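You operate a simulated robot arm through the tools that you are given. There is no shell and no other tool. Be economical: measure what you need, move in short steps, check, and stop when the job is done.

You are at the controls of a simulated robot arm. One attempt, no reset.

TASK
Change over to the empty seat: fit the strainer that the mesh card names, then clear the clogged one out.
Fine: latch it and open its valve before you shut the clogged one's; that goes in the short black tray.

Only the result counts: the job must be done as asked and must still hold three seconds after the hand-in. Knocking over, shifting, dropping, spilling or breaking anything else fails it.

THE ROBOT
A 6-joint arm with a two-finger parallel gripper, fixed in place. Base frame: the origin is at the foot of the arm, x ahead of it, y to its left, z up. Lengths are in mm, angles in rad, forces in N, time in s.
With the tool pointing down near the work surface it reaches from about 160 to 400 mm from the base axis. Its first joint turns from -1.152 to 1.152 rad. Payload 1.57 kg.
The TCP is the grasp point between the finger pads, 30 mm short of the fingertips. In the tool frame z runs along the fingers and y along their closing line. The gripper opens to 80 mm. The fingers are 17 mm wide and 12 mm thick; the gripper's body (40 by 82 mm) begins 80 mm behind the TCP.
Orientation is that of the tool frame in the base frame, as a unit quaternion [w, x, y, z]. With the fingers straight down and closing along the base's y, the tool's x points along the base's -x, its y along +y and its z along -z.

THE INTERFACE
- The arm moves only by the tool servo_tool. Its argument "motion" is a list of rows, each an object of numbers (a shift or turn left out is 0, a gripper value left out holds the last): "tx", "ty", "tz": the shift along the base's x, y, z in units of 25 mm (1.0 is 25 mm); "wx", "wy", "wz": the turn, a rotation vector about the base's x, y, z in units of 6 degrees (1.0 is 6 degrees); "claw": the gripper command, from -1 (shut) to 1 (fully open), values between in proportion. In form: [{"tx": .., "ty": .., "tz": .., "wx": .., "wy": .., "wz": .., "claw": ..}, ...]. A call has 1 to 8 rows; each row shifts and turns the commanded pose from where the row before left it. A call with a number of a shift or a turn outside -1 to 1 is refused whole. Each row takes 0.2 s and may step no farther than 50 mm and 0.15 rad from the row before; otherwise, or with a gripper value out of range, the whole call is refused. Where a pose cannot be reached the arm comes as near as it can. A force on the tool above 90 N (or 10 N above the force at the start of the call, whichever is more), or a blocked arm, ends the call early, and 0.2 s more pass. The fingers move at their own pace (about 153 mm/s each) and stop on an object; they squeeze with about 35 N. The grip force told is the motor's: it shows also when the fingers shut on nothing. Time passes only in rows, and 0.2 s behind the last, so rows that do not move let the fingers close. The reply holds the time, the measured pose of the TCP, the force on the tool along the base axes, the opening and the grip force, in the units named above and with some noise, with the torque about the TCP (base axes, N m) and any sound that the robot's microphone picked up.
- Cameras (640 x 400 px; columns grow to the right, rows downward): "scene" is fixed at [68.2, -350.6, 415.8]; the picture's right is [0.59, -0.81, 0.00], its down [-0.52, -0.38, -0.77] and it looks along [0.62, 0.45, -0.64] (base axes); focal length 214 px, centre (320, 200). "wrist" rides on the gripper at [72, -7, -122] in the tool frame; the picture's right is [0.09, 1.00, 0.00], its down [-0.84, 0.08, -0.54] and it looks along [-0.54, 0.05, 0.84] (tool axes); focal length 238 px, centre (320, 200). There is no depth. A picture from a camera that has moved, and an enlarged one, comes with that camera's place and axes in the base frame and with its lens.
- camera(camera): a new picture of that camera. No time passes.
- inspect(camera, box): a new picture of the part [left, top, right, bottom] of that camera's present view, enlarged. No time passes.
- finish_job(): hands the job in; it is judged then, once.

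Work in short steps. Places have to be worked out from the pictures, the camera data and where the tool is seen: move nearer, look again, correct. Check each grasp and each placing, and mend what went wrong. You have 120 turns and 76 pictures in all, those below and enlarged ones among them. Open the gripper and draw the arm clear of the work before you hand the job in, unless the task says otherwise; then end with one line.

The tools are called after "Emit:" by a JSON object that holds its "method" and its "body". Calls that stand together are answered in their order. servo_tool: Moves the arm, as the interface text tells. Its arguments: {"type":"object","properties":{"motion":{"type":"array","items":{"type":"object","properties":{"tx":{"type":"number"},"ty":{"type":"number"},"tz":{"type":"number"},"wx":{"type":"number"},"wy":{"type":"number"},"wz":{"type":"number"},"claw":{"type":"number"}}}}},"required":["motion"]} The other tools are called the same way: camera (camera) takes a picture; inspect (camera, box) takes an enlarged picture of a part of a camera's view; finish_job () hands the job in.

At the start:

```text
clock: 0.0
eef_pos: [226.2, -32.2, 294.8]
orientation: [0.0, 0.001, 1.0, 0.001]
ft_force: [0.0, -0.1, 0.2]
torque: [-0.01, -0.04, 0.02]
grip_width: 80.1
finger_force: 0.1
```

scene: 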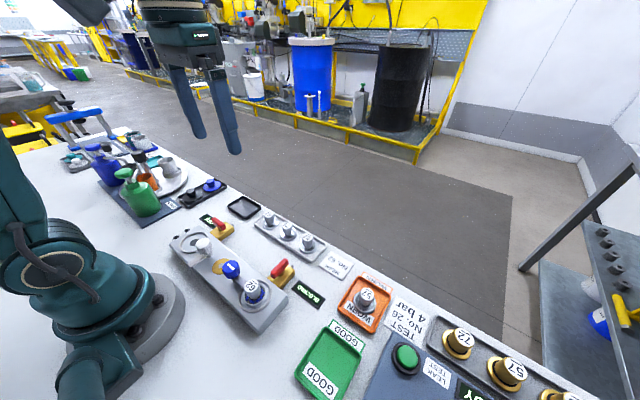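
wrist: 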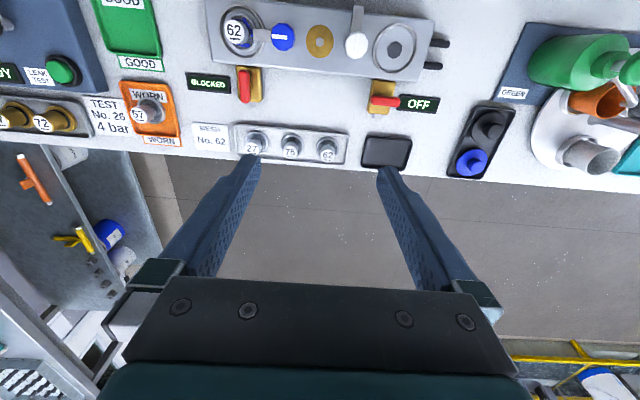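

The card seems to read "MESH No. 62", and a rack holds 27, 75 and 62. I'll enlarge the views to confirm this and see the station.

Emit:
{"method": "inspect", "body": {"camera": "wrist", "box": [180, 0, 460, 175]}}

Emit:
{"method": "inspect", "body": {"camera": "scene", "box": [150, 170, 410, 340]}}

```text
2.29 times, centred on (320, 88) of wrist
camera zoom: at [154.9, -38.9, 416.1], right [-0.09, 1.0, 0.0], down [0.84, 0.08, 0.54], along [0.54, 0.05, -0.84], focal length 545 px, centre (320, 457)
```

zoom: 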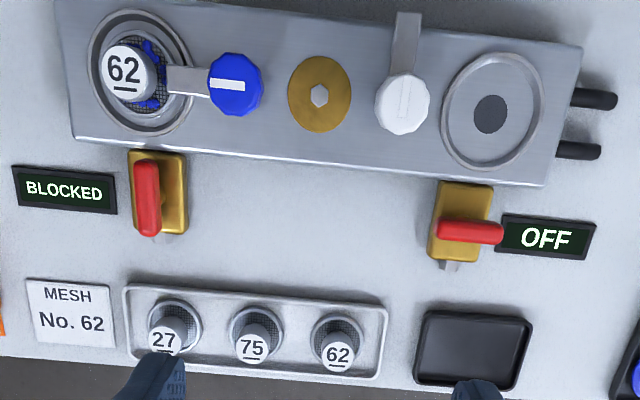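

```text
2.35 times, centred on (280, 255) of scene
camera zoom: at [68.2, -350.6, 415.8], right [0.59, -0.81, 0.0], down [-0.52, -0.38, -0.77], along [0.62, 0.45, -0.64], focal length 505 px, centre (414, 71)
```

zoom: 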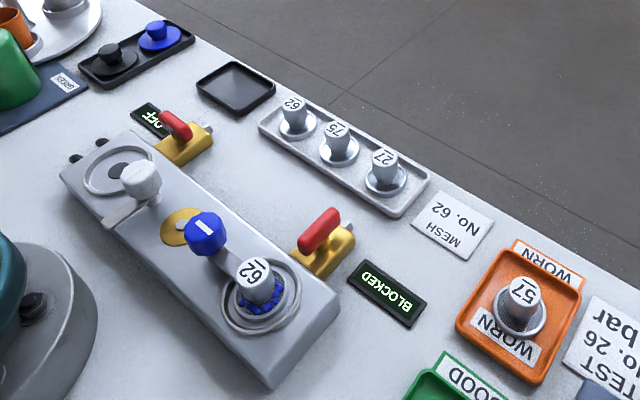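

Geometry so far: fresh 62 at about (312,-12), empty seat at about (152,63), clogged one at about (148,-148), valves at about (211,61) and (214,-147), and the short tray at about (308,101). I'll look closer at the right half of the station.

Emit:
{"method": "servo_tool", "body": {"motion": [{"ty": 1, "tz": -1}, {"ty": 1, "tz": -1}, {"ty": 1, "tz": -1}, {"ty": 0.6, "tz": -0.5}, {}]}}

Emit:
{"method": "camera", "body": {"camera": "wrist"}}

Emit:
{"method": "inspect", "body": {"camera": "scene", "box": [160, 200, 320, 300]}}

```text
clock: 1.2
eef_pos: [227.1, 58.8, 206.8]
orientation: [0.0, 0.001, 1.0, 0.0]
ft_force: [-0.6, -0.2, 0.3]
torque: [0.02, 0.01, 0.01]
grip_width: 80.1
finger_force: 0.0
```

```text
71 pictures are left
camera wrist: at [155.9, 52.1, 329.0], right [-0.09, 1.0, 0.0], down [0.84, 0.08, 0.54], along [0.54, 0.05, -0.84], focal length 238 px, centre (320, 200)
```

wrist: 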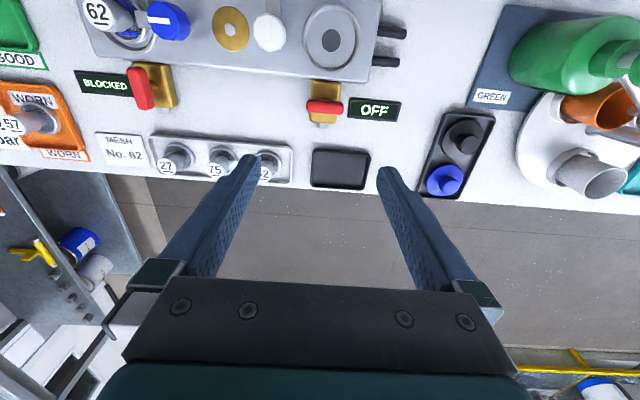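

```text
4.00 times, centred on (240, 250) of scene
camera zoom: at [68.2, -350.6, 415.8], right [0.59, -0.81, 0.0], down [-0.52, -0.38, -0.77], along [0.62, 0.45, -0.64], focal length 858 px, centre (640, 0)
```

zoom: 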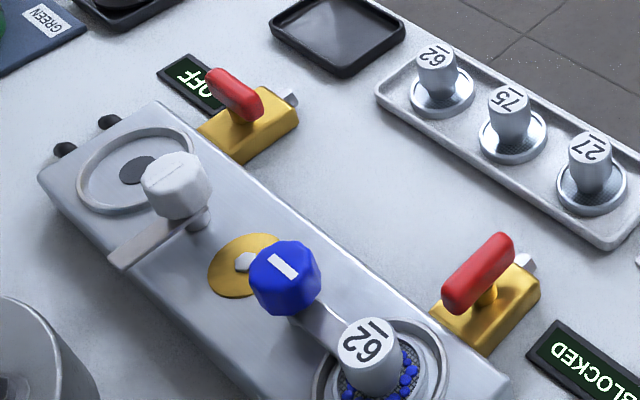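

The valve handles look like bars on posts. I need close views of both handles and the seat to find which way they turn.

Emit:
{"method": "inspect", "body": {"camera": "wrist", "box": [240, 0, 420, 135]}}

Emit:
{"method": "inspect", "body": {"camera": "wrist", "box": [70, 0, 250, 135]}}

Emit:
{"method": "inspect", "body": {"camera": "scene", "box": [195, 205, 245, 240]}}

Emit:
{"method": "inspect", "body": {"camera": "scene", "box": [255, 250, 305, 290]}}

```text
2.96 times, centred on (330, 68) of wrist
camera zoom: at [155.9, 52.1, 329.0], right [-0.09, 1.0, 0.0], down [0.84, 0.08, 0.54], along [0.54, 0.05, -0.84], focal length 706 px, centre (290, 593)
```

zoom: 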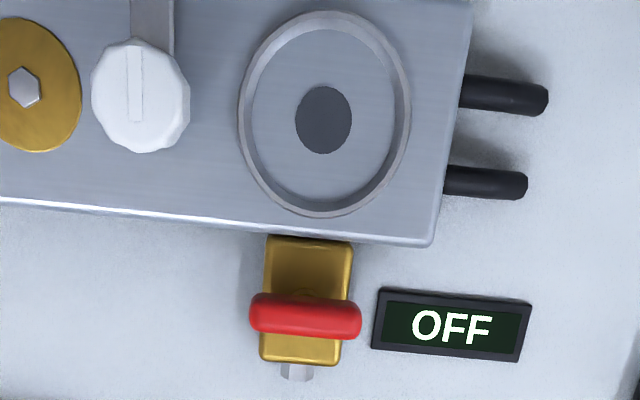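

```text
2.96 times, centred on (160, 68) of wrist
camera zoom: at [155.9, 52.1, 329.0], right [-0.09, 1.0, 0.0], down [0.84, 0.08, 0.54], along [0.54, 0.05, -0.84], focal length 706 px, centre (794, 593)
```

zoom: 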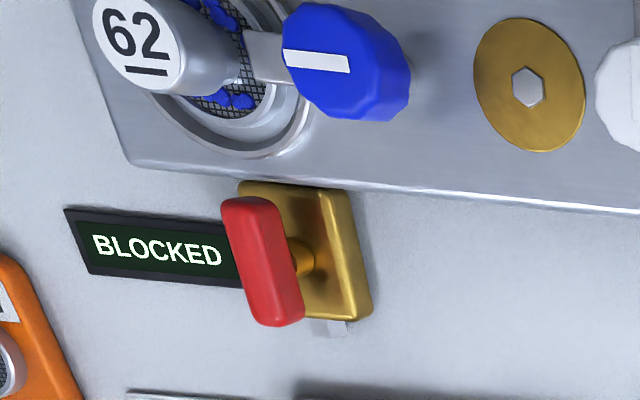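

```text
11.43 times, centred on (220, 222) of scene
camera zoom: at [68.2, -350.6, 415.8], right [0.59, -0.81, 0.0], down [-0.52, -0.38, -0.77], along [0.62, 0.45, -0.64], focal length 2451 px, centre (1463, -57)
```

zoom: 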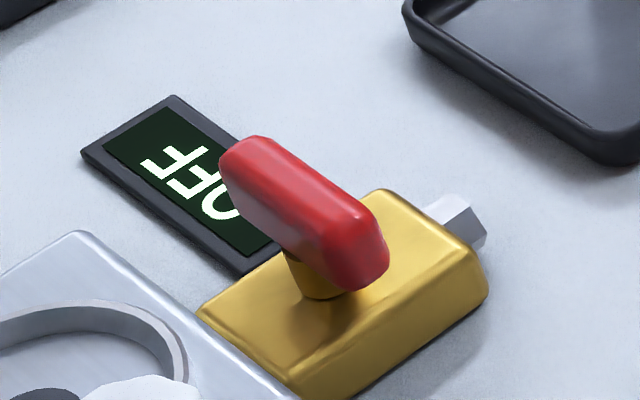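

```text
10.00 times, centred on (280, 270) of scene
camera zoom: at [68.2, -350.6, 415.8], right [0.59, -0.81, 0.0], down [-0.52, -0.38, -0.77], along [0.62, 0.45, -0.64], focal length 2145 px, centre (720, -500)
```

zoom: 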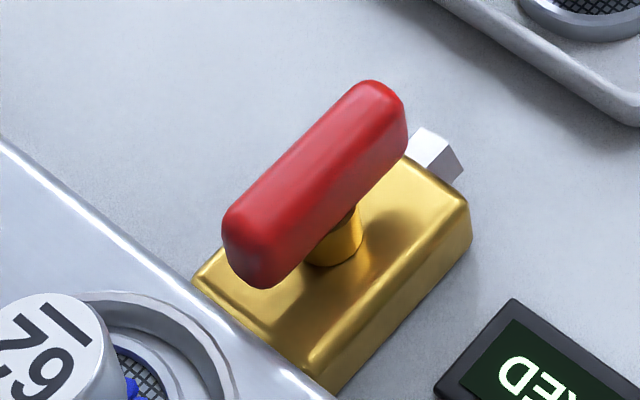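

The bars are centred on their posts, with open meaning along x and off along y. I'm turning the gripper 90° so it closes along x and moving above the fresh 62 at about (312,-12).

Emit:
{"method": "servo_tool", "body": {"motion": [{"tx": 0.43, "ty": -0.36, "wz": 1}, {"tx": 0.43, "ty": -0.36, "wz": 1}, {"tx": 0.43, "ty": -0.36, "wz": 1}, {"tx": 0.43, "ty": -0.36, "wz": 1}, {"tx": 0.43, "ty": -0.36, "wz": 1}, {"tx": 0.43, "ty": -0.36, "wz": 1}, {"tx": 0.43, "ty": -0.36, "wz": 1}, {"tx": 0.39, "ty": -0.32, "wz": 1}]}}

Emit:
{"method": "servo_tool", "body": {"motion": [{"tz": -0.4, "wz": 1}, {"tz": -0.4, "wz": 1}, {"tz": -0.4, "wz": 1}, {"tz": -0.4, "wz": 1}, {"tz": -0.4, "wz": 1}, {"wz": 1}, {"wz": 1}, {}]}}

Emit:
{"method": "camera", "body": {"camera": "wrist"}}

Emit:
{"method": "inspect", "body": {"camera": "scene", "box": [220, 150, 380, 250]}}

```text
clock: 3.0
eef_pos: [310.4, -13.5, 206.0]
orientation: [-0.001, -0.407, 0.913, 0.0]
ft_force: [0.4, -1.1, -1.0]
torque: [0.0, -0.01, -0.02]
grip_width: 80.0
finger_force: 0.0
```

```text
clock: 4.8
eef_pos: [311.6, -13.8, 155.5]
orientation: [0.0, 0.708, -0.707, 0.0]
ft_force: [-0.7, -0.5, 0.5]
torque: [0.03, 0.0, 0.0]
grip_width: 79.8
finger_force: 0.1
```

```text
65 pictures are left
camera wrist: at [318.8, -85.5, 278.2], right [-1.0, -0.09, 0.0], down [-0.08, 0.84, 0.54], along [-0.05, 0.54, -0.84], focal length 238 px, centre (320, 200)
```

wrist: 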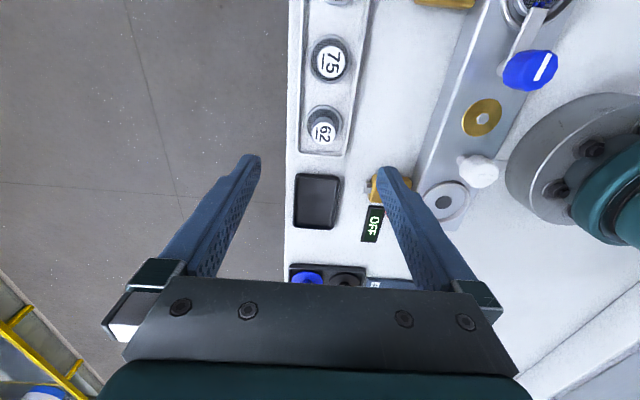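

```text
4.00 times, centred on (300, 200) of scene
camera zoom: at [68.2, -350.6, 415.8], right [0.59, -0.81, 0.0], down [-0.52, -0.38, -0.77], along [0.62, 0.45, -0.64], focal length 858 px, centre (400, 200)
```

zoom: 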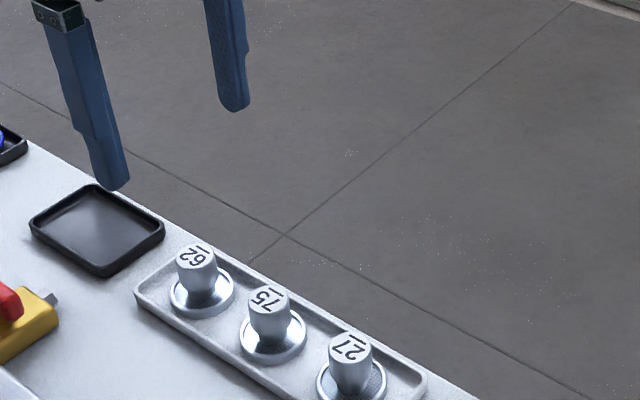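

The fresh 62 is at about (309.5,-12.5), with its top near z=38. I'm narrowing the gripper and going down to TCP z≈80 first.

Emit:
{"method": "servo_tool", "body": {"motion": [{"tx": -0.07, "ty": 0.05, "tz": -1, "claw": 0.4}, {"tz": -1}, {"tz": -1}, {}]}}

Emit:
{"method": "inspect", "body": {"camera": "scene", "box": [220, 150, 380, 250]}}

Emit:
{"method": "camera", "body": {"camera": "wrist"}}

```text
clock: 5.8
eef_pos: [311.2, -13.9, 81.0]
orientation: [0.0, 0.708, -0.707, 0.0]
ft_force: [0.8, 0.3, -0.5]
torque: [-0.01, -0.04, -0.01]
grip_width: 56.2
finger_force: 0.0
```

```text
4.00 times, centred on (300, 200) of scene
camera zoom: at [68.2, -350.6, 415.8], right [0.59, -0.81, 0.0], down [-0.52, -0.38, -0.77], along [0.62, 0.45, -0.64], focal length 858 px, centre (400, 200)
```

zoom: 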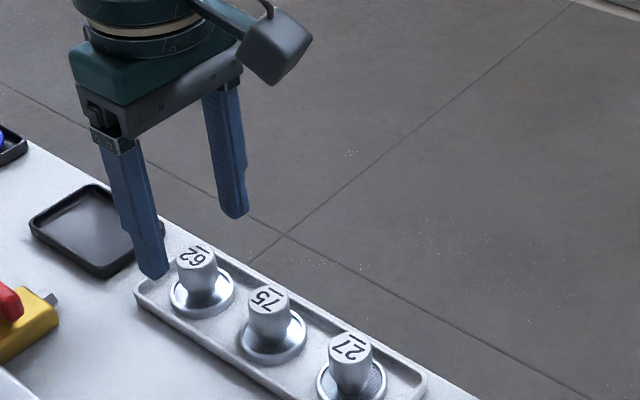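

```text
62 pictures are left
camera wrist: at [317.3, -85.8, 202.9], right [-1.0, -0.09, 0.0], down [-0.08, 0.84, 0.54], along [-0.05, 0.54, -0.84], focal length 238 px, centre (320, 200)
```

wrist: 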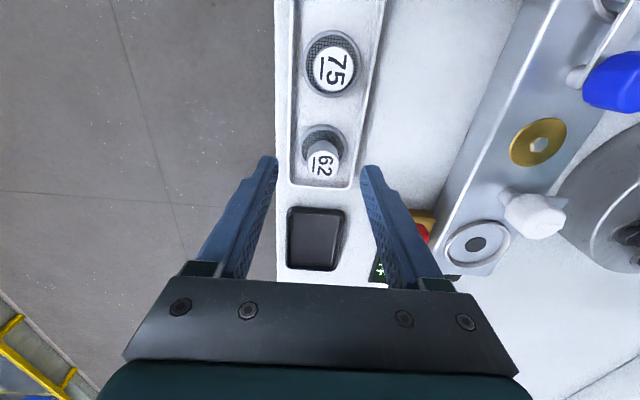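

The label now computes to about (309,-11.5). I'm correcting slightly, lowering to z≈48 and closing.

Emit:
{"method": "servo_tool", "body": {"motion": [{"tx": -0.07, "ty": 0.1, "tz": -0.7}, {"tz": -0.62}, {}, {"claw": -1}, {}, {}]}}

Emit:
{"method": "inspect", "body": {"camera": "scene", "box": [220, 150, 380, 250]}}

```text
clock: 7.2
eef_pos: [308.8, -12.3, 49.1]
orientation: [-0.001, 0.707, -0.707, 0.0]
ft_force: [-0.1, 0.1, 0.7]
torque: [-0.01, 0.01, -0.01]
grip_width: 23.5
finger_force: 34.8
```

```text
4.00 times, centred on (300, 200) of scene
camera zoom: at [68.2, -350.6, 415.8], right [0.59, -0.81, 0.0], down [-0.52, -0.38, -0.77], along [0.62, 0.45, -0.64], focal length 858 px, centre (400, 200)
```

zoom: 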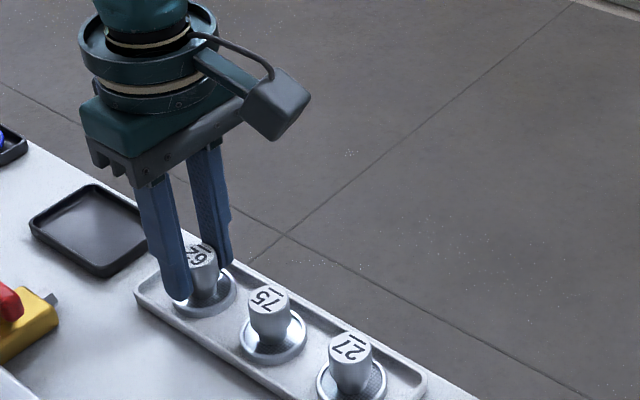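

The grip is on a 23.5 mm knob. I'm lifting straight up.

Emit:
{"method": "servo_tool", "body": {"motion": [{"tz": 0.5}, {"tz": 0.8}, {"tz": 1}, {"tz": 1}, {"tz": 0.7}, {}]}}

Emit:
{"method": "inspect", "body": {"camera": "scene", "box": [220, 110, 380, 210]}}

```text
clock: 8.6
eef_pos: [308.6, -11.1, 149.4]
orientation: [0.0, -0.707, 0.707, 0.0]
ft_force: [-0.4, -0.1, -0.1]
torque: [0.01, 0.01, 0.0]
grip_width: 0.0
finger_force: 21.5
```

```text
4.00 times, centred on (300, 160) of scene
camera zoom: at [68.2, -350.6, 415.8], right [0.59, -0.81, 0.0], down [-0.52, -0.38, -0.77], along [0.62, 0.45, -0.64], focal length 858 px, centre (400, 360)
```

zoom: 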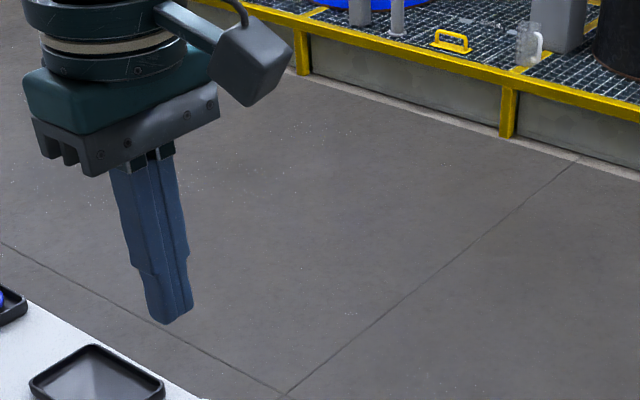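

It slipped out of the fingers. I need to see whether it is still standing in the rack.

Emit:
{"method": "inspect", "body": {"camera": "scene", "box": [220, 170, 380, 270]}}

Emit:
{"method": "inspect", "body": {"camera": "wrist", "box": [240, 60, 400, 180]}}

```text
4.00 times, centred on (300, 220) of scene
camera zoom: at [68.2, -350.6, 415.8], right [0.59, -0.81, 0.0], down [-0.52, -0.38, -0.77], along [0.62, 0.45, -0.64], focal length 858 px, centre (400, 120)
```

zoom: 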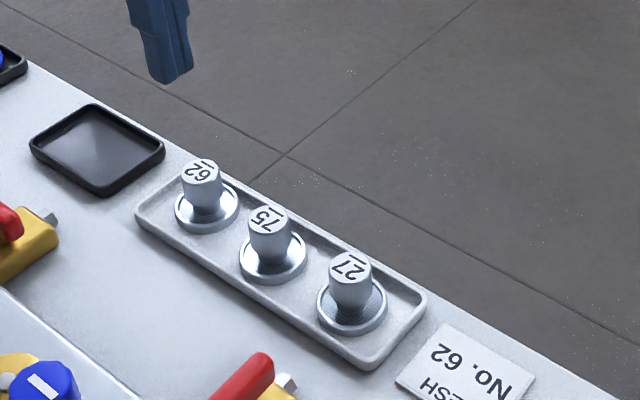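

```text
3.33 times, centred on (320, 120) of wrist
camera zoom: at [315.3, -82.4, 271.0], right [-1.0, -0.09, 0.0], down [-0.08, 0.84, 0.54], along [-0.05, 0.54, -0.84], focal length 794 px, centre (320, 467)
```

zoom: 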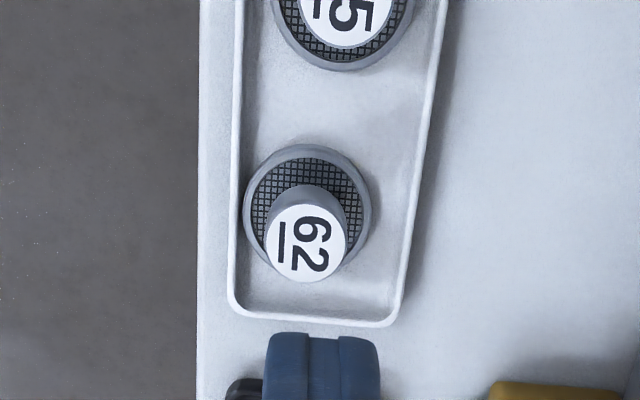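

It is still upright in the rack, shifted to about (314,-12). I'll regrasp deeper, with the fingertips near the flange.

Emit:
{"method": "servo_tool", "body": {"motion": [{"tx": 0.2, "claw": 0.3}, {"tz": -1}, {"tz": -1}, {"tz": -1}, {"tz": -0.9}, {"tz": -0.25}, {}]}}

Emit:
{"method": "inspect", "body": {"camera": "scene", "box": [240, 180, 320, 230]}}

```text
clock: 10.2
eef_pos: [313.5, -8.6, 45.1]
orientation: [0.001, -0.707, 0.707, 0.0]
ft_force: [0.4, 0.0, -0.1]
torque: [0.04, 0.02, 0.0]
grip_width: 52.0
finger_force: 0.1
```

```text
8.00 times, centred on (280, 205) of scene
camera zoom: at [68.2, -350.6, 415.8], right [0.59, -0.81, 0.0], down [-0.52, -0.38, -0.77], along [0.62, 0.45, -0.64], focal length 1716 px, centre (640, 160)
```

zoom: 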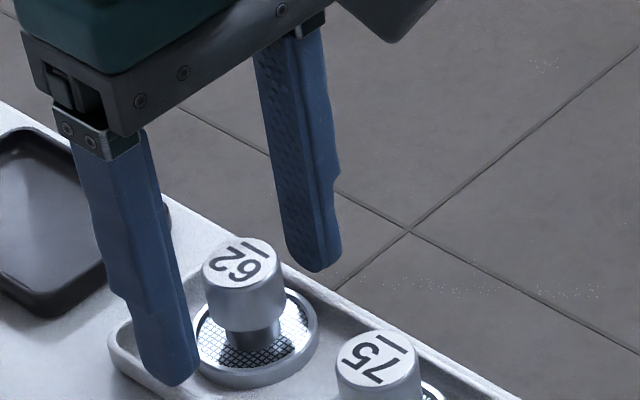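

The strainer has a roughly 24 mm cap on a narrower stem, and my y may be off by a few mm. I'll check with the wrist view at this height.

Emit:
{"method": "inspect", "body": {"camera": "wrist", "box": [260, 140, 380, 220]}}

```text
5.00 times, centred on (320, 180) of wrist
camera zoom: at [320.0, -81.1, 167.0], right [-1.0, -0.09, 0.0], down [-0.08, 0.84, 0.54], along [-0.05, 0.54, -0.84], focal length 1192 px, centre (320, 300)
```

zoom: 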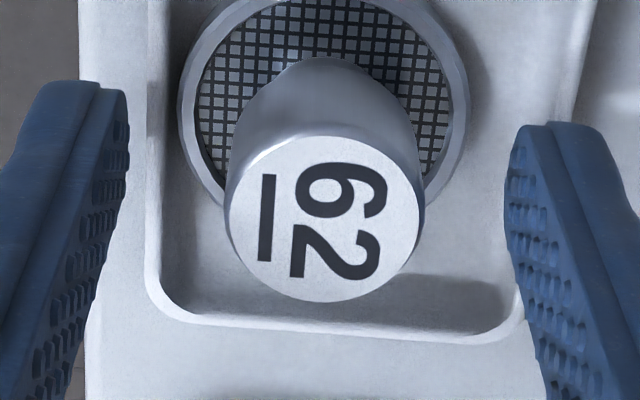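

The strainer centre is at about (313,-14) with its top at z≈44, so I was off by about 5 mm in y. I'm recentring, closing, then lifting slowly.

Emit:
{"method": "servo_tool", "body": {"motion": [{"ty": -0.2}, {"tz": -0.1}, {"claw": -1}, {}, {}, {}]}}

Emit:
{"method": "servo_tool", "body": {"motion": [{"tz": 0.1}, {"tz": 0.1}, {"tz": 0.1}, {}]}}

Emit:
{"method": "inspect", "body": {"camera": "scene", "box": [240, 180, 320, 230]}}

```text
clock: 11.6
eef_pos: [313.6, -14.1, 42.6]
orientation: [0.0, 0.707, -0.707, 0.0]
ft_force: [-0.7, -0.4, 0.7]
torque: [-0.04, 0.02, 0.06]
grip_width: 23.7
finger_force: 34.9
```

```text
clock: 12.6
eef_pos: [314.7, -14.9, 49.8]
orientation: [0.0, -0.707, 0.707, 0.0]
ft_force: [-1.3, 0.6, -1.0]
torque: [-0.02, 0.02, -0.01]
grip_width: 23.4
finger_force: 34.8
```

```text
8.00 times, centred on (280, 205) of scene
camera zoom: at [68.2, -350.6, 415.8], right [0.59, -0.81, 0.0], down [-0.52, -0.38, -0.77], along [0.62, 0.45, -0.64], focal length 1716 px, centre (640, 160)
```

zoom: 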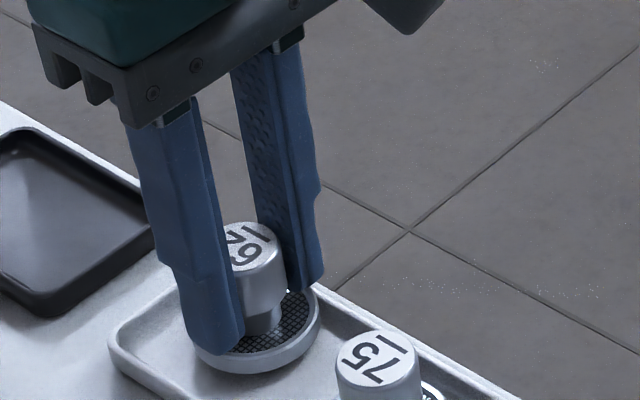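

The width holds at 23.4, so I'm continuing slowly.

Emit:
{"method": "servo_tool", "body": {"motion": [{"tz": 0.15}, {"tz": 0.15}, {"tz": 0.2}, {"tz": 0.2}, {}]}}

Emit:
{"method": "inspect", "body": {"camera": "scene", "box": [240, 180, 320, 230]}}

```text
clock: 13.8
eef_pos: [314.2, -14.3, 66.9]
orientation: [0.0, 0.707, -0.707, 0.0]
ft_force: [0.0, 1.0, -0.6]
torque: [-0.01, -0.05, 0.03]
grip_width: 23.6
finger_force: 34.9
```

```text
8.00 times, centred on (280, 205) of scene
camera zoom: at [68.2, -350.6, 415.8], right [0.59, -0.81, 0.0], down [-0.52, -0.38, -0.77], along [0.62, 0.45, -0.64], focal length 1716 px, centre (640, 160)
```

zoom: 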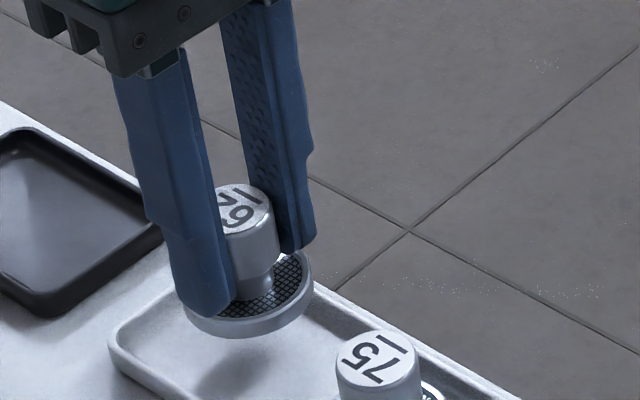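

The strainer is held securely. I'm rising gently and carrying it towards the empty seat at about (150,63).

Emit:
{"method": "servo_tool", "body": {"motion": [{"tz": 0.3}, {"tz": 0.5}, {"tz": 0.6}, {"tz": 0.6}, {"tz": 0.4}, {"tx": -0.25, "ty": 0.12}, {"tx": -0.5, "ty": 0.24}, {"tx": -0.5, "ty": 0.24}]}}

Emit:
{"method": "servo_tool", "body": {"motion": [{"tx": -0.65, "ty": 0.31}, {"tx": -0.75, "ty": 0.35}, {"tx": -0.75, "ty": 0.35}, {"tx": -0.75, "ty": 0.35}, {"tx": -0.75, "ty": 0.35}, {"tx": -0.75, "ty": 0.35}, {"tx": -0.55, "ty": 0.26}, {"tx": -0.3, "ty": 0.14}]}}

Emit:
{"method": "camera", "body": {"camera": "wrist"}}

Emit:
{"method": "inspect", "body": {"camera": "scene", "box": [140, 180, 300, 280]}}

```text
clock: 15.6
eef_pos: [281.2, 0.5, 127.6]
orientation: [0.0, 0.707, -0.707, -0.001]
ft_force: [0.8, -0.2, -0.3]
torque: [0.0, 0.0, -0.02]
grip_width: 23.4
finger_force: 34.7
```

```text
clock: 17.4
eef_pos: [151.0, 62.3, 126.6]
orientation: [0.0, 0.707, -0.707, 0.0]
ft_force: [-0.2, 0.1, -0.6]
torque: [-0.01, -0.01, 0.01]
grip_width: 23.2
finger_force: 34.3
```

```text
53 pictures are left
camera wrist: at [157.0, -9.5, 249.1], right [-1.0, -0.09, 0.0], down [-0.08, 0.84, 0.54], along [-0.05, 0.54, -0.84], focal length 238 px, centre (320, 200)
```

wrist: 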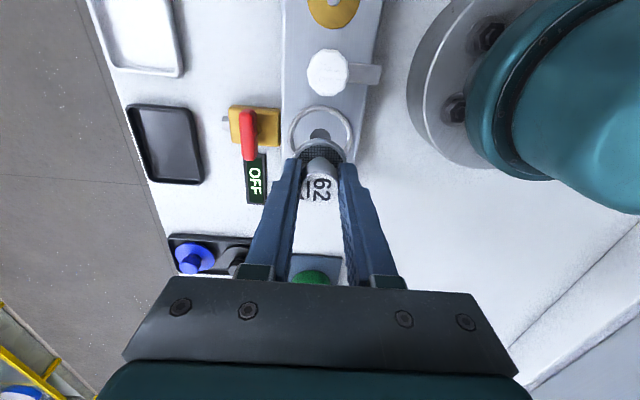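

```text
4.00 times, centred on (220, 230) of scene
camera zoom: at [68.2, -350.6, 415.8], right [0.59, -0.81, 0.0], down [-0.52, -0.38, -0.77], along [0.62, 0.45, -0.64], focal length 858 px, centre (720, 80)
```

zoom: 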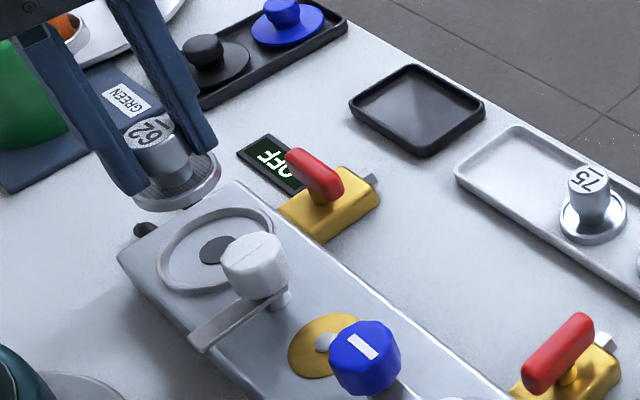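

The alignment looks good, with the ring centre close to the tool axis. I'm lowering to about 82 and rechecking.

Emit:
{"method": "servo_tool", "body": {"motion": [{"tz": -0.4}, {"tz": -0.6}, {"tz": -0.5}, {"tz": -0.3}, {}]}}

Emit:
{"method": "inspect", "body": {"camera": "wrist", "box": [260, 80, 400, 200]}}

Emit:
{"method": "inspect", "body": {"camera": "scene", "box": [160, 200, 240, 260]}}

```text
clock: 18.6
eef_pos: [150.8, 62.8, 81.0]
orientation: [0.0, -0.707, 0.707, -0.001]
ft_force: [0.7, 0.4, -0.7]
torque: [-0.02, 0.0, -0.01]
grip_width: 23.3
finger_force: 34.6
```

```text
3.33 times, centred on (330, 140) of wrist
camera zoom: at [157.6, -9.6, 204.3], right [-1.0, -0.09, 0.0], down [-0.08, 0.84, 0.54], along [-0.05, 0.54, -0.84], focal length 794 px, centre (287, 400)
```

zoom: 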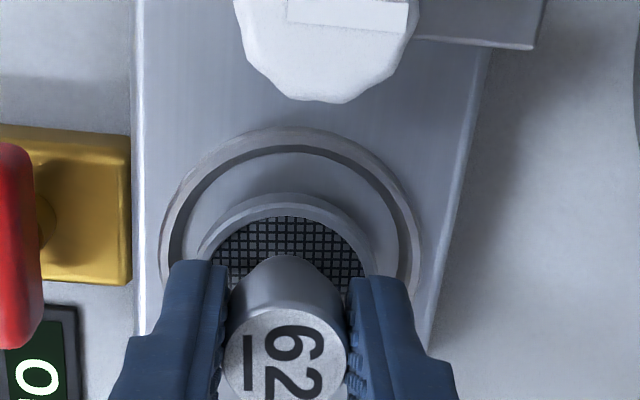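

```text
6.67 times, centred on (200, 230) of scene
camera zoom: at [68.2, -350.6, 415.8], right [0.59, -0.81, 0.0], down [-0.52, -0.38, -0.77], along [0.62, 0.45, -0.64], focal length 1430 px, centre (1120, 0)
```

zoom: 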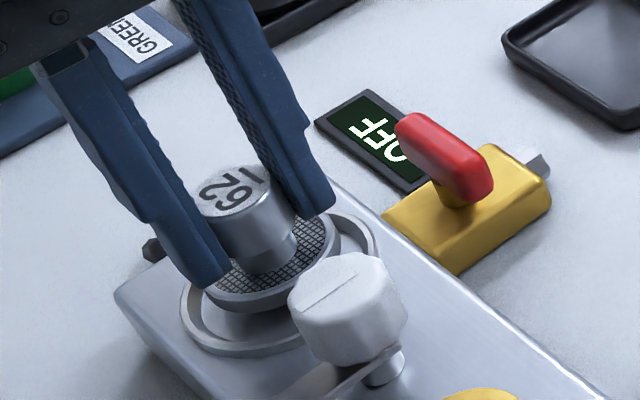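

The ring centre works out to about (150.5,62), with several mm of clearance around the flange. I'm descending in small steps until contact.

Emit:
{"method": "servo_tool", "body": {"motion": [{"tz": -0.12}, {"tz": -0.12}, {"tz": -0.12}, {}]}}

Emit:
{"method": "servo_tool", "body": {"motion": [{"tz": -0.08}, {"tz": -0.08}, {"tz": -0.08}, {}]}}

Emit:
{"method": "inspect", "body": {"camera": "scene", "box": [160, 200, 240, 260]}}

```text
clock: 19.6
eef_pos: [151.6, 60.8, 73.6]
orientation: [0.0, 0.707, -0.707, -0.001]
ft_force: [-1.6, 1.3, 8.9]
torque: [0.05, 0.05, -0.07]
grip_width: 23.5
finger_force: 35.3
```

```text
clock: 20.6
eef_pos: [151.1, 62.2, 67.1]
orientation: [0.001, -0.707, 0.707, 0.0]
ft_force: [1.0, 0.2, 3.0]
torque: [0.05, -0.06, -0.02]
grip_width: 23.1
finger_force: 34.8
```

```text
6.67 times, centred on (200, 230) of scene
camera zoom: at [68.2, -350.6, 415.8], right [0.59, -0.81, 0.0], down [-0.52, -0.38, -0.77], along [0.62, 0.45, -0.64], focal length 1430 px, centre (1120, 0)
```

zoom: 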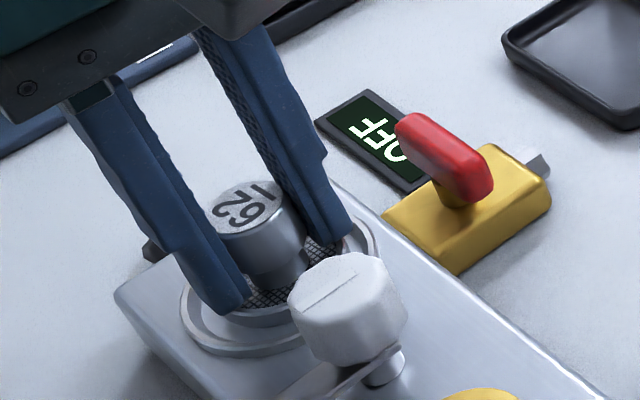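

There was contact, then the force eased, so it either seated or slipped in the fingers. I'm pressing a little more to see.

Emit:
{"method": "servo_tool", "body": {"motion": [{"tz": -0.06}, {"tz": -0.06}, {}]}}

Emit:
{"method": "inspect", "body": {"camera": "wrist", "box": [260, 100, 380, 200]}}

```text
clock: 21.2
eef_pos: [151.4, 61.7, 66.2]
orientation: [0.001, 0.708, -0.706, 0.0]
ft_force: [-6.3, -2.5, 24.5]
torque: [0.04, 0.18, 0.01]
grip_width: 23.5
finger_force: 34.7
stopped in row 3: the force on the tool passed its limit at 105 N (the readings are from after the stop); the commanded pose is now the measured one
```

```text
4.00 times, centred on (320, 150) of wrist
camera zoom: at [158.5, -9.3, 188.6], right [-1.0, -0.09, 0.0], down [-0.08, 0.84, 0.54], along [-0.05, 0.54, -0.84], focal length 953 px, centre (320, 400)
```

zoom: 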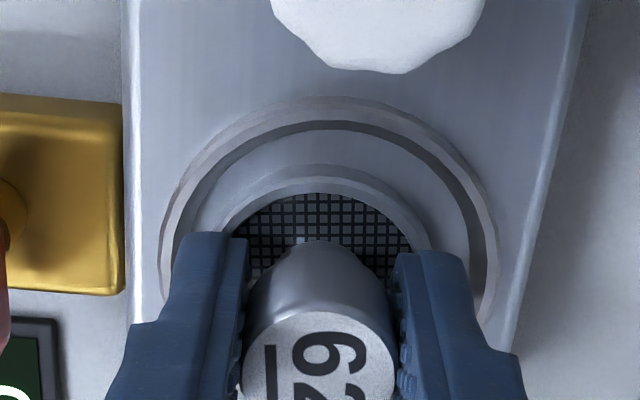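

It is bottomed firmly and centred in the ring. I'm relieving slightly, opening and rising.

Emit:
{"method": "servo_tool", "body": {"motion": [{"tz": 0.04}, {"claw": -0.1}, {}, {"tz": 0.4}, {"tz": 1}, {"tz": 1}, {"tz": 1}, {}]}}

Emit:
{"method": "camera", "body": {"camera": "wrist"}}

Emit:
{"method": "inspect", "body": {"camera": "scene", "box": [160, 200, 260, 270]}}

```text
clock: 23.0
eef_pos: [151.2, 60.4, 150.7]
orientation: [0.0, 0.707, -0.707, 0.0]
ft_force: [0.4, 0.4, 0.0]
torque: [0.03, 0.0, 0.01]
grip_width: 35.8
finger_force: 0.0
```

```text
47 pictures are left
camera wrist: at [157.5, -10.9, 273.7], right [-1.0, -0.09, 0.0], down [-0.08, 0.84, 0.54], along [-0.05, 0.54, -0.84], focal length 238 px, centre (320, 200)
```

wrist: 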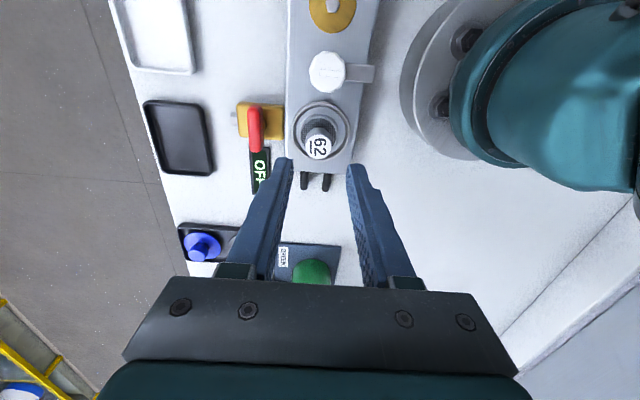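

```text
5.71 times, centred on (210, 235) of scene
camera zoom: at [68.2, -350.6, 415.8], right [0.59, -0.81, 0.0], down [-0.52, -0.38, -0.77], along [0.62, 0.45, -0.64], focal length 1226 px, centre (949, 0)
```

zoom: 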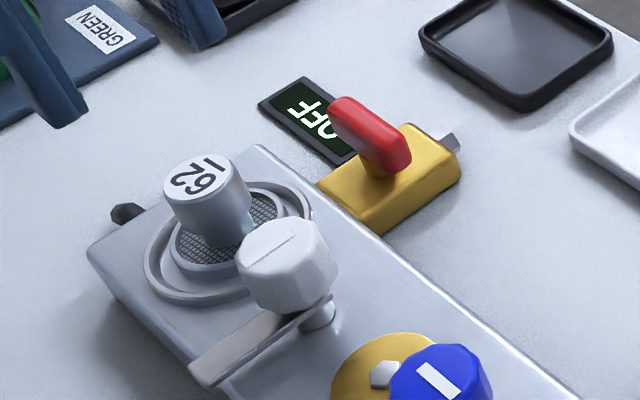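

The fresh strainer is seated. The latch knob is at about (151.5,5) with its top at z≈64, and its arm points to -x, so it needs -90° about z. I'm moving above it and partly down.

Emit:
{"method": "servo_tool", "body": {"motion": [{"ty": -0.8, "claw": 0.5}, {"ty": -0.8}, {"ty": -0.62}, {"tz": -0.9}, {"tz": -0.7}, {}]}}

Emit:
{"method": "inspect", "body": {"camera": "wrist", "box": [240, 80, 400, 200]}}

Emit:
{"method": "inspect", "body": {"camera": "scene", "box": [170, 190, 270, 270]}}

```text
clock: 24.4
eef_pos: [151.4, 4.6, 111.9]
orientation: [0.0, 0.708, -0.707, 0.001]
ft_force: [-0.3, 0.0, 0.3]
torque: [-0.01, -0.01, 0.01]
grip_width: 60.0
finger_force: 0.0
```

```text
3.33 times, centred on (320, 140) of wrist
camera zoom: at [158.4, -65.7, 233.6], right [-1.0, -0.09, 0.0], down [-0.08, 0.84, 0.54], along [-0.05, 0.54, -0.84], focal length 794 px, centre (320, 400)
```

zoom: 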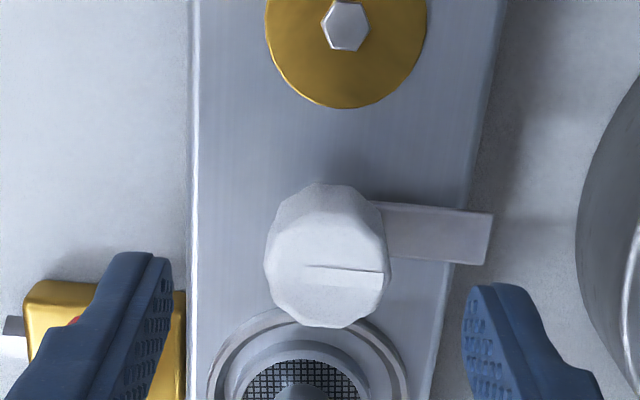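

```text
5.00 times, centred on (220, 230) of scene
camera zoom: at [68.2, -350.6, 415.8], right [0.59, -0.81, 0.0], down [-0.52, -0.38, -0.77], along [0.62, 0.45, -0.64], focal length 1072 px, centre (820, 50)
```

zoom: 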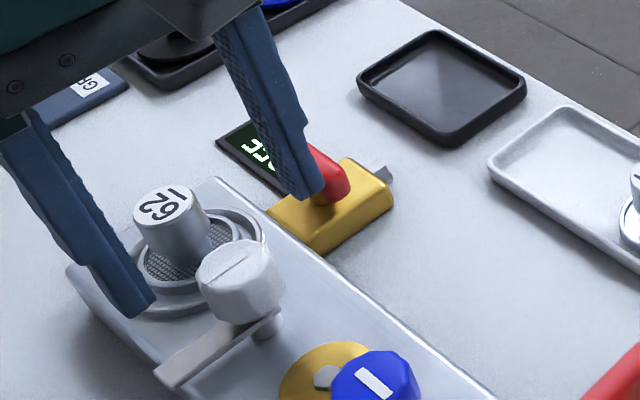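

The knob centre refines to about (151.4,6), 28 mm wide. I'm lowering to about 77 and closing on it.

Emit:
{"method": "servo_tool", "body": {"motion": [{"ty": 0.05, "tz": -0.5}, {"tz": -0.5}, {"tz": -0.38}, {"claw": -1}, {}, {}]}}

Emit:
{"method": "inspect", "body": {"camera": "scene", "box": [170, 190, 270, 270]}}

```text
clock: 25.8
eef_pos: [151.3, 7.9, 78.1]
orientation: [-0.003, -0.707, 0.708, 0.001]
ft_force: [-19.3, 5.0, 3.5]
torque: [-0.1, -0.13, -0.08]
grip_width: 27.7
finger_force: 38.9
```

```text
5.00 times, centred on (220, 230) of scene
camera zoom: at [68.1, -350.6, 415.8], right [0.59, -0.81, 0.0], down [-0.52, -0.38, -0.77], along [0.62, 0.45, -0.64], focal length 1072 px, centre (820, 50)
```

zoom: 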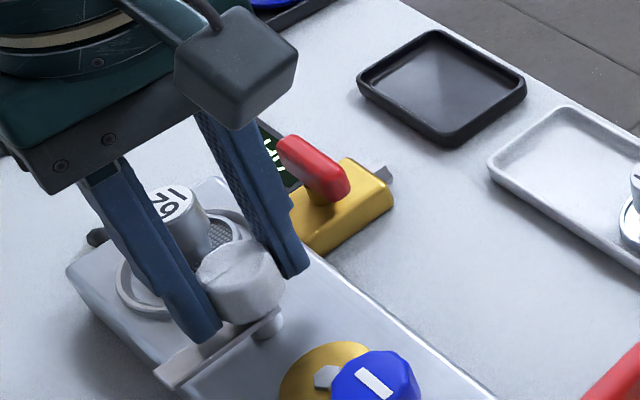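

The knob is gripped, with a -19 N side load, so its axis lies slightly to -x. I'm easing by 1 mm and starting the clockwise turn.

Emit:
{"method": "servo_tool", "body": {"motion": [{"tx": -0.04, "ty": -0.02}, {"wz": -0.5}, {"wz": -1}, {"wz": -1}, {}]}}

Emit:
{"method": "inspect", "body": {"camera": "scene", "box": [170, 190, 270, 270]}}

```text
clock: 27.0
eef_pos: [150.3, 6.9, 78.8]
orientation: [0.0, -0.61, 0.792, -0.001]
ft_force: [-0.1, -7.3, -19.1]
torque: [0.46, -0.09, 0.01]
grip_width: 27.7
finger_force: 38.0
```

```text
5.00 times, centred on (220, 230) of scene
camera zoom: at [68.2, -350.6, 415.8], right [0.59, -0.81, 0.0], down [-0.52, -0.38, -0.77], along [0.62, 0.45, -0.64], focal length 1072 px, centre (820, 50)
```

zoom: 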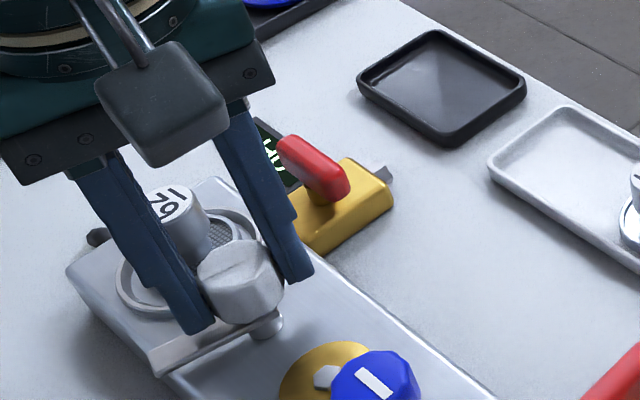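

The arm follows the turn, so I'm continuing.

Emit:
{"method": "servo_tool", "body": {"motion": [{"ty": -0.02, "tz": -0.02, "wz": -1}, {"wz": -1}, {"wz": -1}, {"wz": -1}, {"wz": -1}, {"wz": -1}, {}]}}

Emit:
{"method": "servo_tool", "body": {"motion": [{"wz": -1}, {"wz": -1}, {"wz": -1}, {"wz": -1}, {"wz": -1}, {"wz": -1}, {"wz": -0.5}, {}]}}

Emit:
{"method": "inspect", "body": {"camera": "scene", "box": [170, 190, 270, 270]}}

```text
clock: 28.6
eef_pos: [151.4, 6.7, 77.6]
orientation: [0.002, -0.336, 0.942, -0.002]
ft_force: [9.4, -31.2, 27.9]
torque: [-0.41, -0.02, 0.07]
grip_width: 27.7
finger_force: 37.9
```

```text
clock: 30.4
eef_pos: [150.8, 5.5, 77.4]
orientation: [-0.001, -0.003, 1.0, -0.004]
ft_force: [14.3, -47.2, -5.6]
torque: [-0.27, -0.09, 0.36]
grip_width: 27.5
finger_force: 37.9
```

```text
5.00 times, centred on (220, 230) of scene
camera zoom: at [68.2, -350.6, 415.8], right [0.59, -0.81, 0.0], down [-0.52, -0.38, -0.77], along [0.62, 0.45, -0.64], focal length 1072 px, centre (820, 50)
```

zoom: 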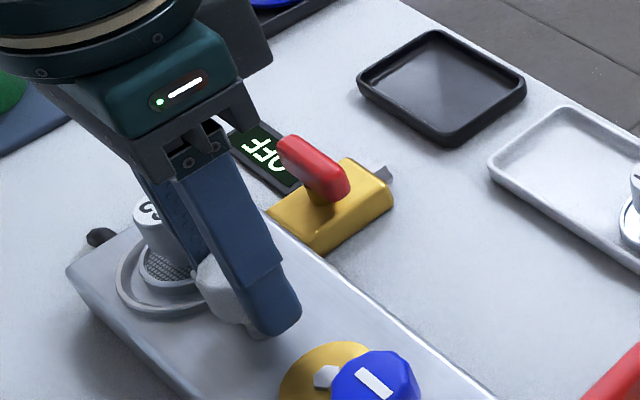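

The turn reached 90° with torque building against a stop. I'm releasing and rising to look.

Emit:
{"method": "servo_tool", "body": {"motion": [{"claw": 0.2}, {}, {"tz": 0.8}, {"tz": 1}, {"tz": 0.8}, {}]}}

Emit:
{"method": "inspect", "body": {"camera": "scene", "box": [170, 190, 270, 270]}}

Emit:
{"method": "camera", "body": {"camera": "wrist"}}

```text
clock: 31.8
eef_pos: [148.7, 7.0, 142.4]
orientation: [0.0, 0.0, 1.0, 0.0]
ft_force: [0.4, -0.4, -0.2]
torque: [0.02, 0.01, 0.0]
grip_width: 48.1
finger_force: 0.0
```

```text
5.00 times, centred on (220, 230) of scene
camera zoom: at [68.2, -350.6, 415.8], right [0.59, -0.81, 0.0], down [-0.52, -0.38, -0.77], along [0.62, 0.45, -0.64], focal length 1072 px, centre (820, 50)
```

zoom: 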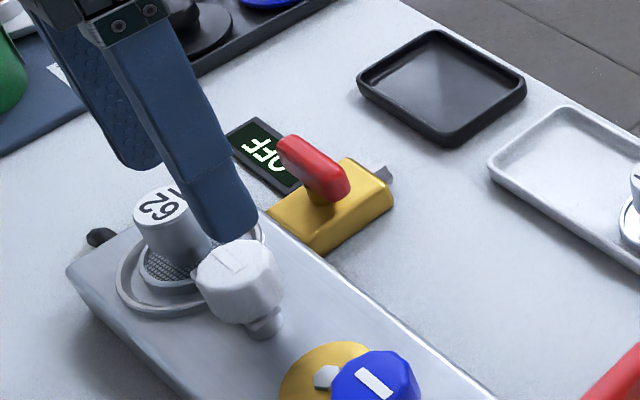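

```text
39 pictures are left
camera wrist: at [78.2, 0.4, 264.4], right [-0.09, 1.0, 0.0], down [0.84, 0.08, 0.54], along [0.54, 0.05, -0.84], focal length 238 px, centre (320, 200)
```

wrist: 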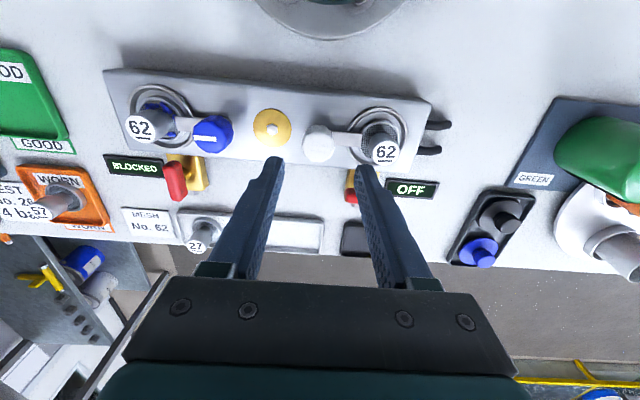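

The latch arm now lies over the fresh strainer, mirroring the blue one. Next is the OFF valve, whose handle is at about (215,63) with its top near z=40. I'm turning the gripper to close along x and moving above it.

Emit:
{"method": "servo_tool", "body": {"motion": [{"tx": 0.33, "ty": 0.28, "wz": 1}, {"tx": 0.33, "ty": 0.28, "wz": 1}, {"tx": 0.33, "ty": 0.28, "wz": 1}, {"tx": 0.33, "ty": 0.28, "wz": 1}, {"tx": 0.33, "ty": 0.28, "wz": 1}, {"tx": 0.33, "ty": 0.28, "wz": 1}, {"tx": 0.33, "ty": 0.28, "wz": 1}, {"tx": 0.33, "ty": 0.28, "wz": 1}]}}

Emit:
{"method": "servo_tool", "body": {"motion": [{"wz": 1, "claw": -0.3}, {"wz": 1}, {"wz": 1, "tz": -0.3}, {"wz": 1, "tz": -0.3}, {"wz": 1, "tz": -0.3}, {"wz": 1, "tz": -0.3}, {"wz": 1, "tz": -0.2}, {}]}}

Emit:
{"method": "inspect", "body": {"camera": "wrist", "box": [250, 80, 390, 200]}}

Emit:
{"method": "inspect", "body": {"camera": "scene", "box": [170, 190, 270, 270]}}

```text
clock: 33.6
eef_pos: [217.3, 62.4, 144.0]
orientation: [0.0, -0.408, 0.913, 0.0]
ft_force: [-0.3, 0.8, -0.3]
torque: [-0.01, 0.02, 0.0]
grip_width: 47.9
finger_force: 0.1
```

```text
clock: 35.4
eef_pos: [217.1, 63.4, 107.1]
orientation: [0.0, 0.709, -0.706, 0.001]
ft_force: [-0.2, -0.5, 0.1]
torque: [0.05, 0.0, 0.02]
grip_width: 28.3
finger_force: 0.1
```

```text
3.33 times, centred on (320, 140) of wrist
camera zoom: at [223.6, -8.9, 229.1], right [-1.0, -0.09, 0.0], down [-0.08, 0.84, 0.54], along [-0.05, 0.54, -0.84], focal length 794 px, centre (320, 400)
```

zoom: 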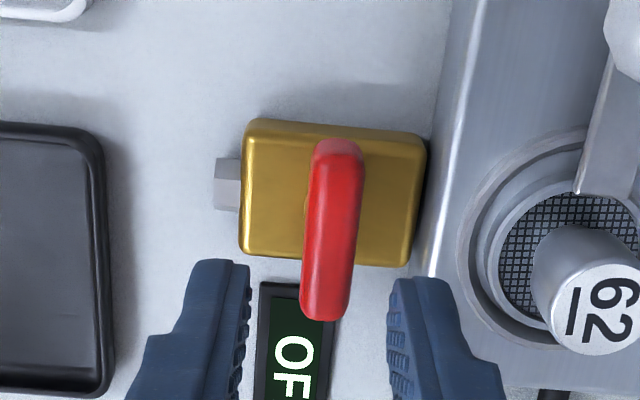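

```text
5.00 times, centred on (220, 230) of scene
camera zoom: at [68.2, -350.6, 415.8], right [0.59, -0.81, 0.0], down [-0.52, -0.38, -0.77], along [0.62, 0.45, -0.64], focal length 1072 px, centre (820, 50)
```

zoom: 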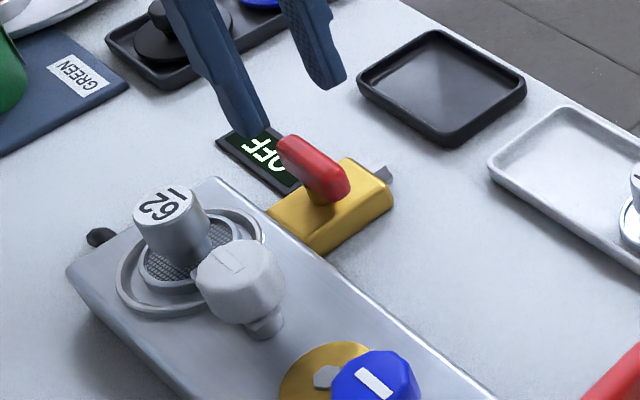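

The handle centre refines to (214.5,60.5). I'm correcting and lowering around it to z≈59.

Emit:
{"method": "servo_tool", "body": {"motion": [{"tx": -0.1, "ty": -0.12, "tz": -0.6}, {"tz": -0.6}, {"tz": -0.4}, {"tz": -0.3}, {}]}}

Emit:
{"method": "inspect", "body": {"camera": "scene", "box": [190, 190, 270, 250]}}

```text
clock: 36.6
eef_pos: [213.6, 60.9, 59.1]
orientation: [0.0, 0.708, -0.707, 0.0]
ft_force: [-0.7, 0.2, -0.2]
torque: [0.03, 0.0, -0.02]
grip_width: 28.2
finger_force: 0.0
```

```text
6.67 times, centred on (230, 220) of scene
camera zoom: at [68.2, -350.6, 415.8], right [0.59, -0.81, 0.0], down [-0.52, -0.38, -0.77], along [0.62, 0.45, -0.64], focal length 1430 px, centre (920, 67)
```

zoom: 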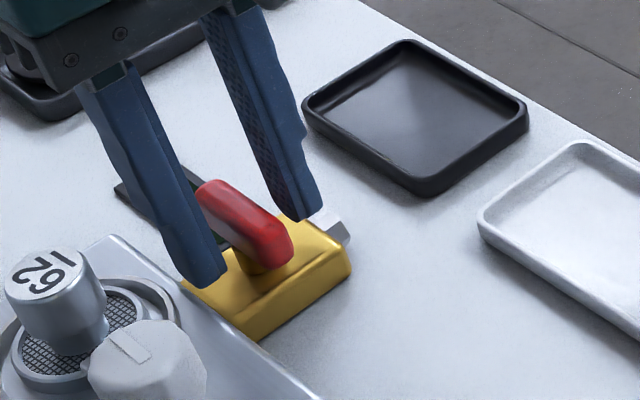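

The fingers straddle the handle. I'm lowering 3 mm more, closing, and testing a small clockwise turn.

Emit:
{"method": "servo_tool", "body": {"motion": [{"tz": -0.12}, {"claw": -1}, {}, {}]}}

Emit:
{"method": "servo_tool", "body": {"motion": [{"wz": -0.6}, {"wz": -0.6}, {"wz": -0.6}, {}]}}

Emit:
{"method": "inspect", "body": {"camera": "scene", "box": [190, 190, 270, 250]}}

```text
clock: 37.6
eef_pos: [214.7, 60.4, 56.7]
orientation: [0.0, -0.707, 0.707, 0.001]
ft_force: [-10.4, 4.9, 22.3]
torque: [-0.11, 0.22, 0.02]
grip_width: 12.9
finger_force: 30.1
```

```text
clock: 38.6
eef_pos: [213.5, 60.0, 55.7]
orientation: [-0.001, -0.638, 0.77, -0.001]
ft_force: [4.2, -3.0, -21.9]
torque: [-0.27, -0.08, 0.79]
grip_width: 16.2
finger_force: 32.0
```

```text
6.67 times, centred on (230, 220) of scene
camera zoom: at [68.2, -350.6, 415.8], right [0.59, -0.81, 0.0], down [-0.52, -0.38, -0.77], along [0.62, 0.45, -0.64], focal length 1430 px, centre (920, 67)
```

zoom: 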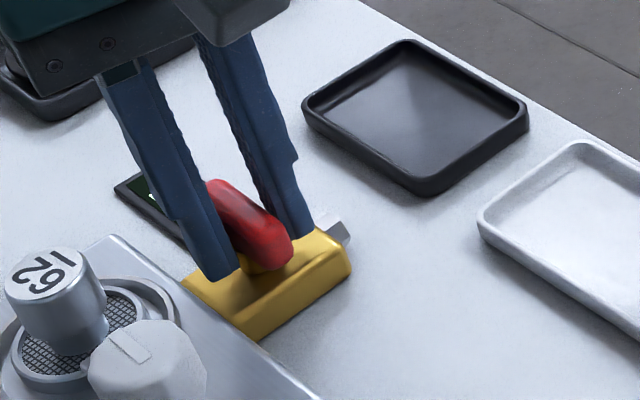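

Resistance built up (0.79 N·m and the jaws spread), so clockwise is the stop and it must open counter-clockwise. I'm turning back and going the other way.

Emit:
{"method": "servo_tool", "body": {"motion": [{"wz": 0.9}, {"wz": 0.9}, {"wz": 0.6}, {"wz": 0.6}, {"wz": 0.6}, {}]}}

Emit:
{"method": "inspect", "body": {"camera": "scene", "box": [190, 190, 270, 250]}}

```text
clock: 40.0
eef_pos: [215.3, 59.3, 56.5]
orientation: [-0.001, 0.771, -0.637, 0.002]
ft_force: [1.4, 7.9, 10.8]
torque: [-0.29, 0.18, -0.01]
grip_width: 13.1
finger_force: 29.6
```

```text
6.67 times, centred on (230, 220) of scene
camera zoom: at [68.1, -350.6, 415.8], right [0.59, -0.81, 0.0], down [-0.52, -0.38, -0.77], along [0.62, 0.45, -0.64], focal length 1430 px, centre (920, 67)
```

zoom: 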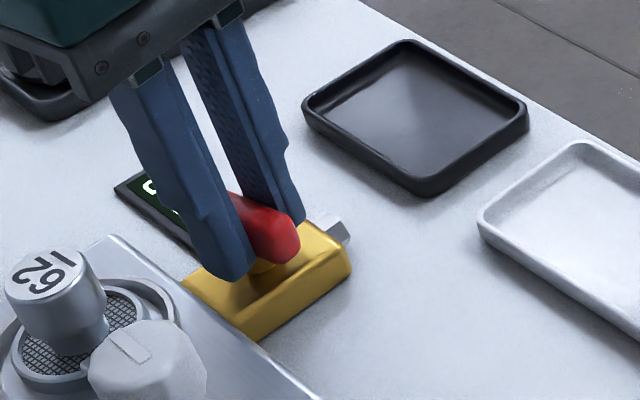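

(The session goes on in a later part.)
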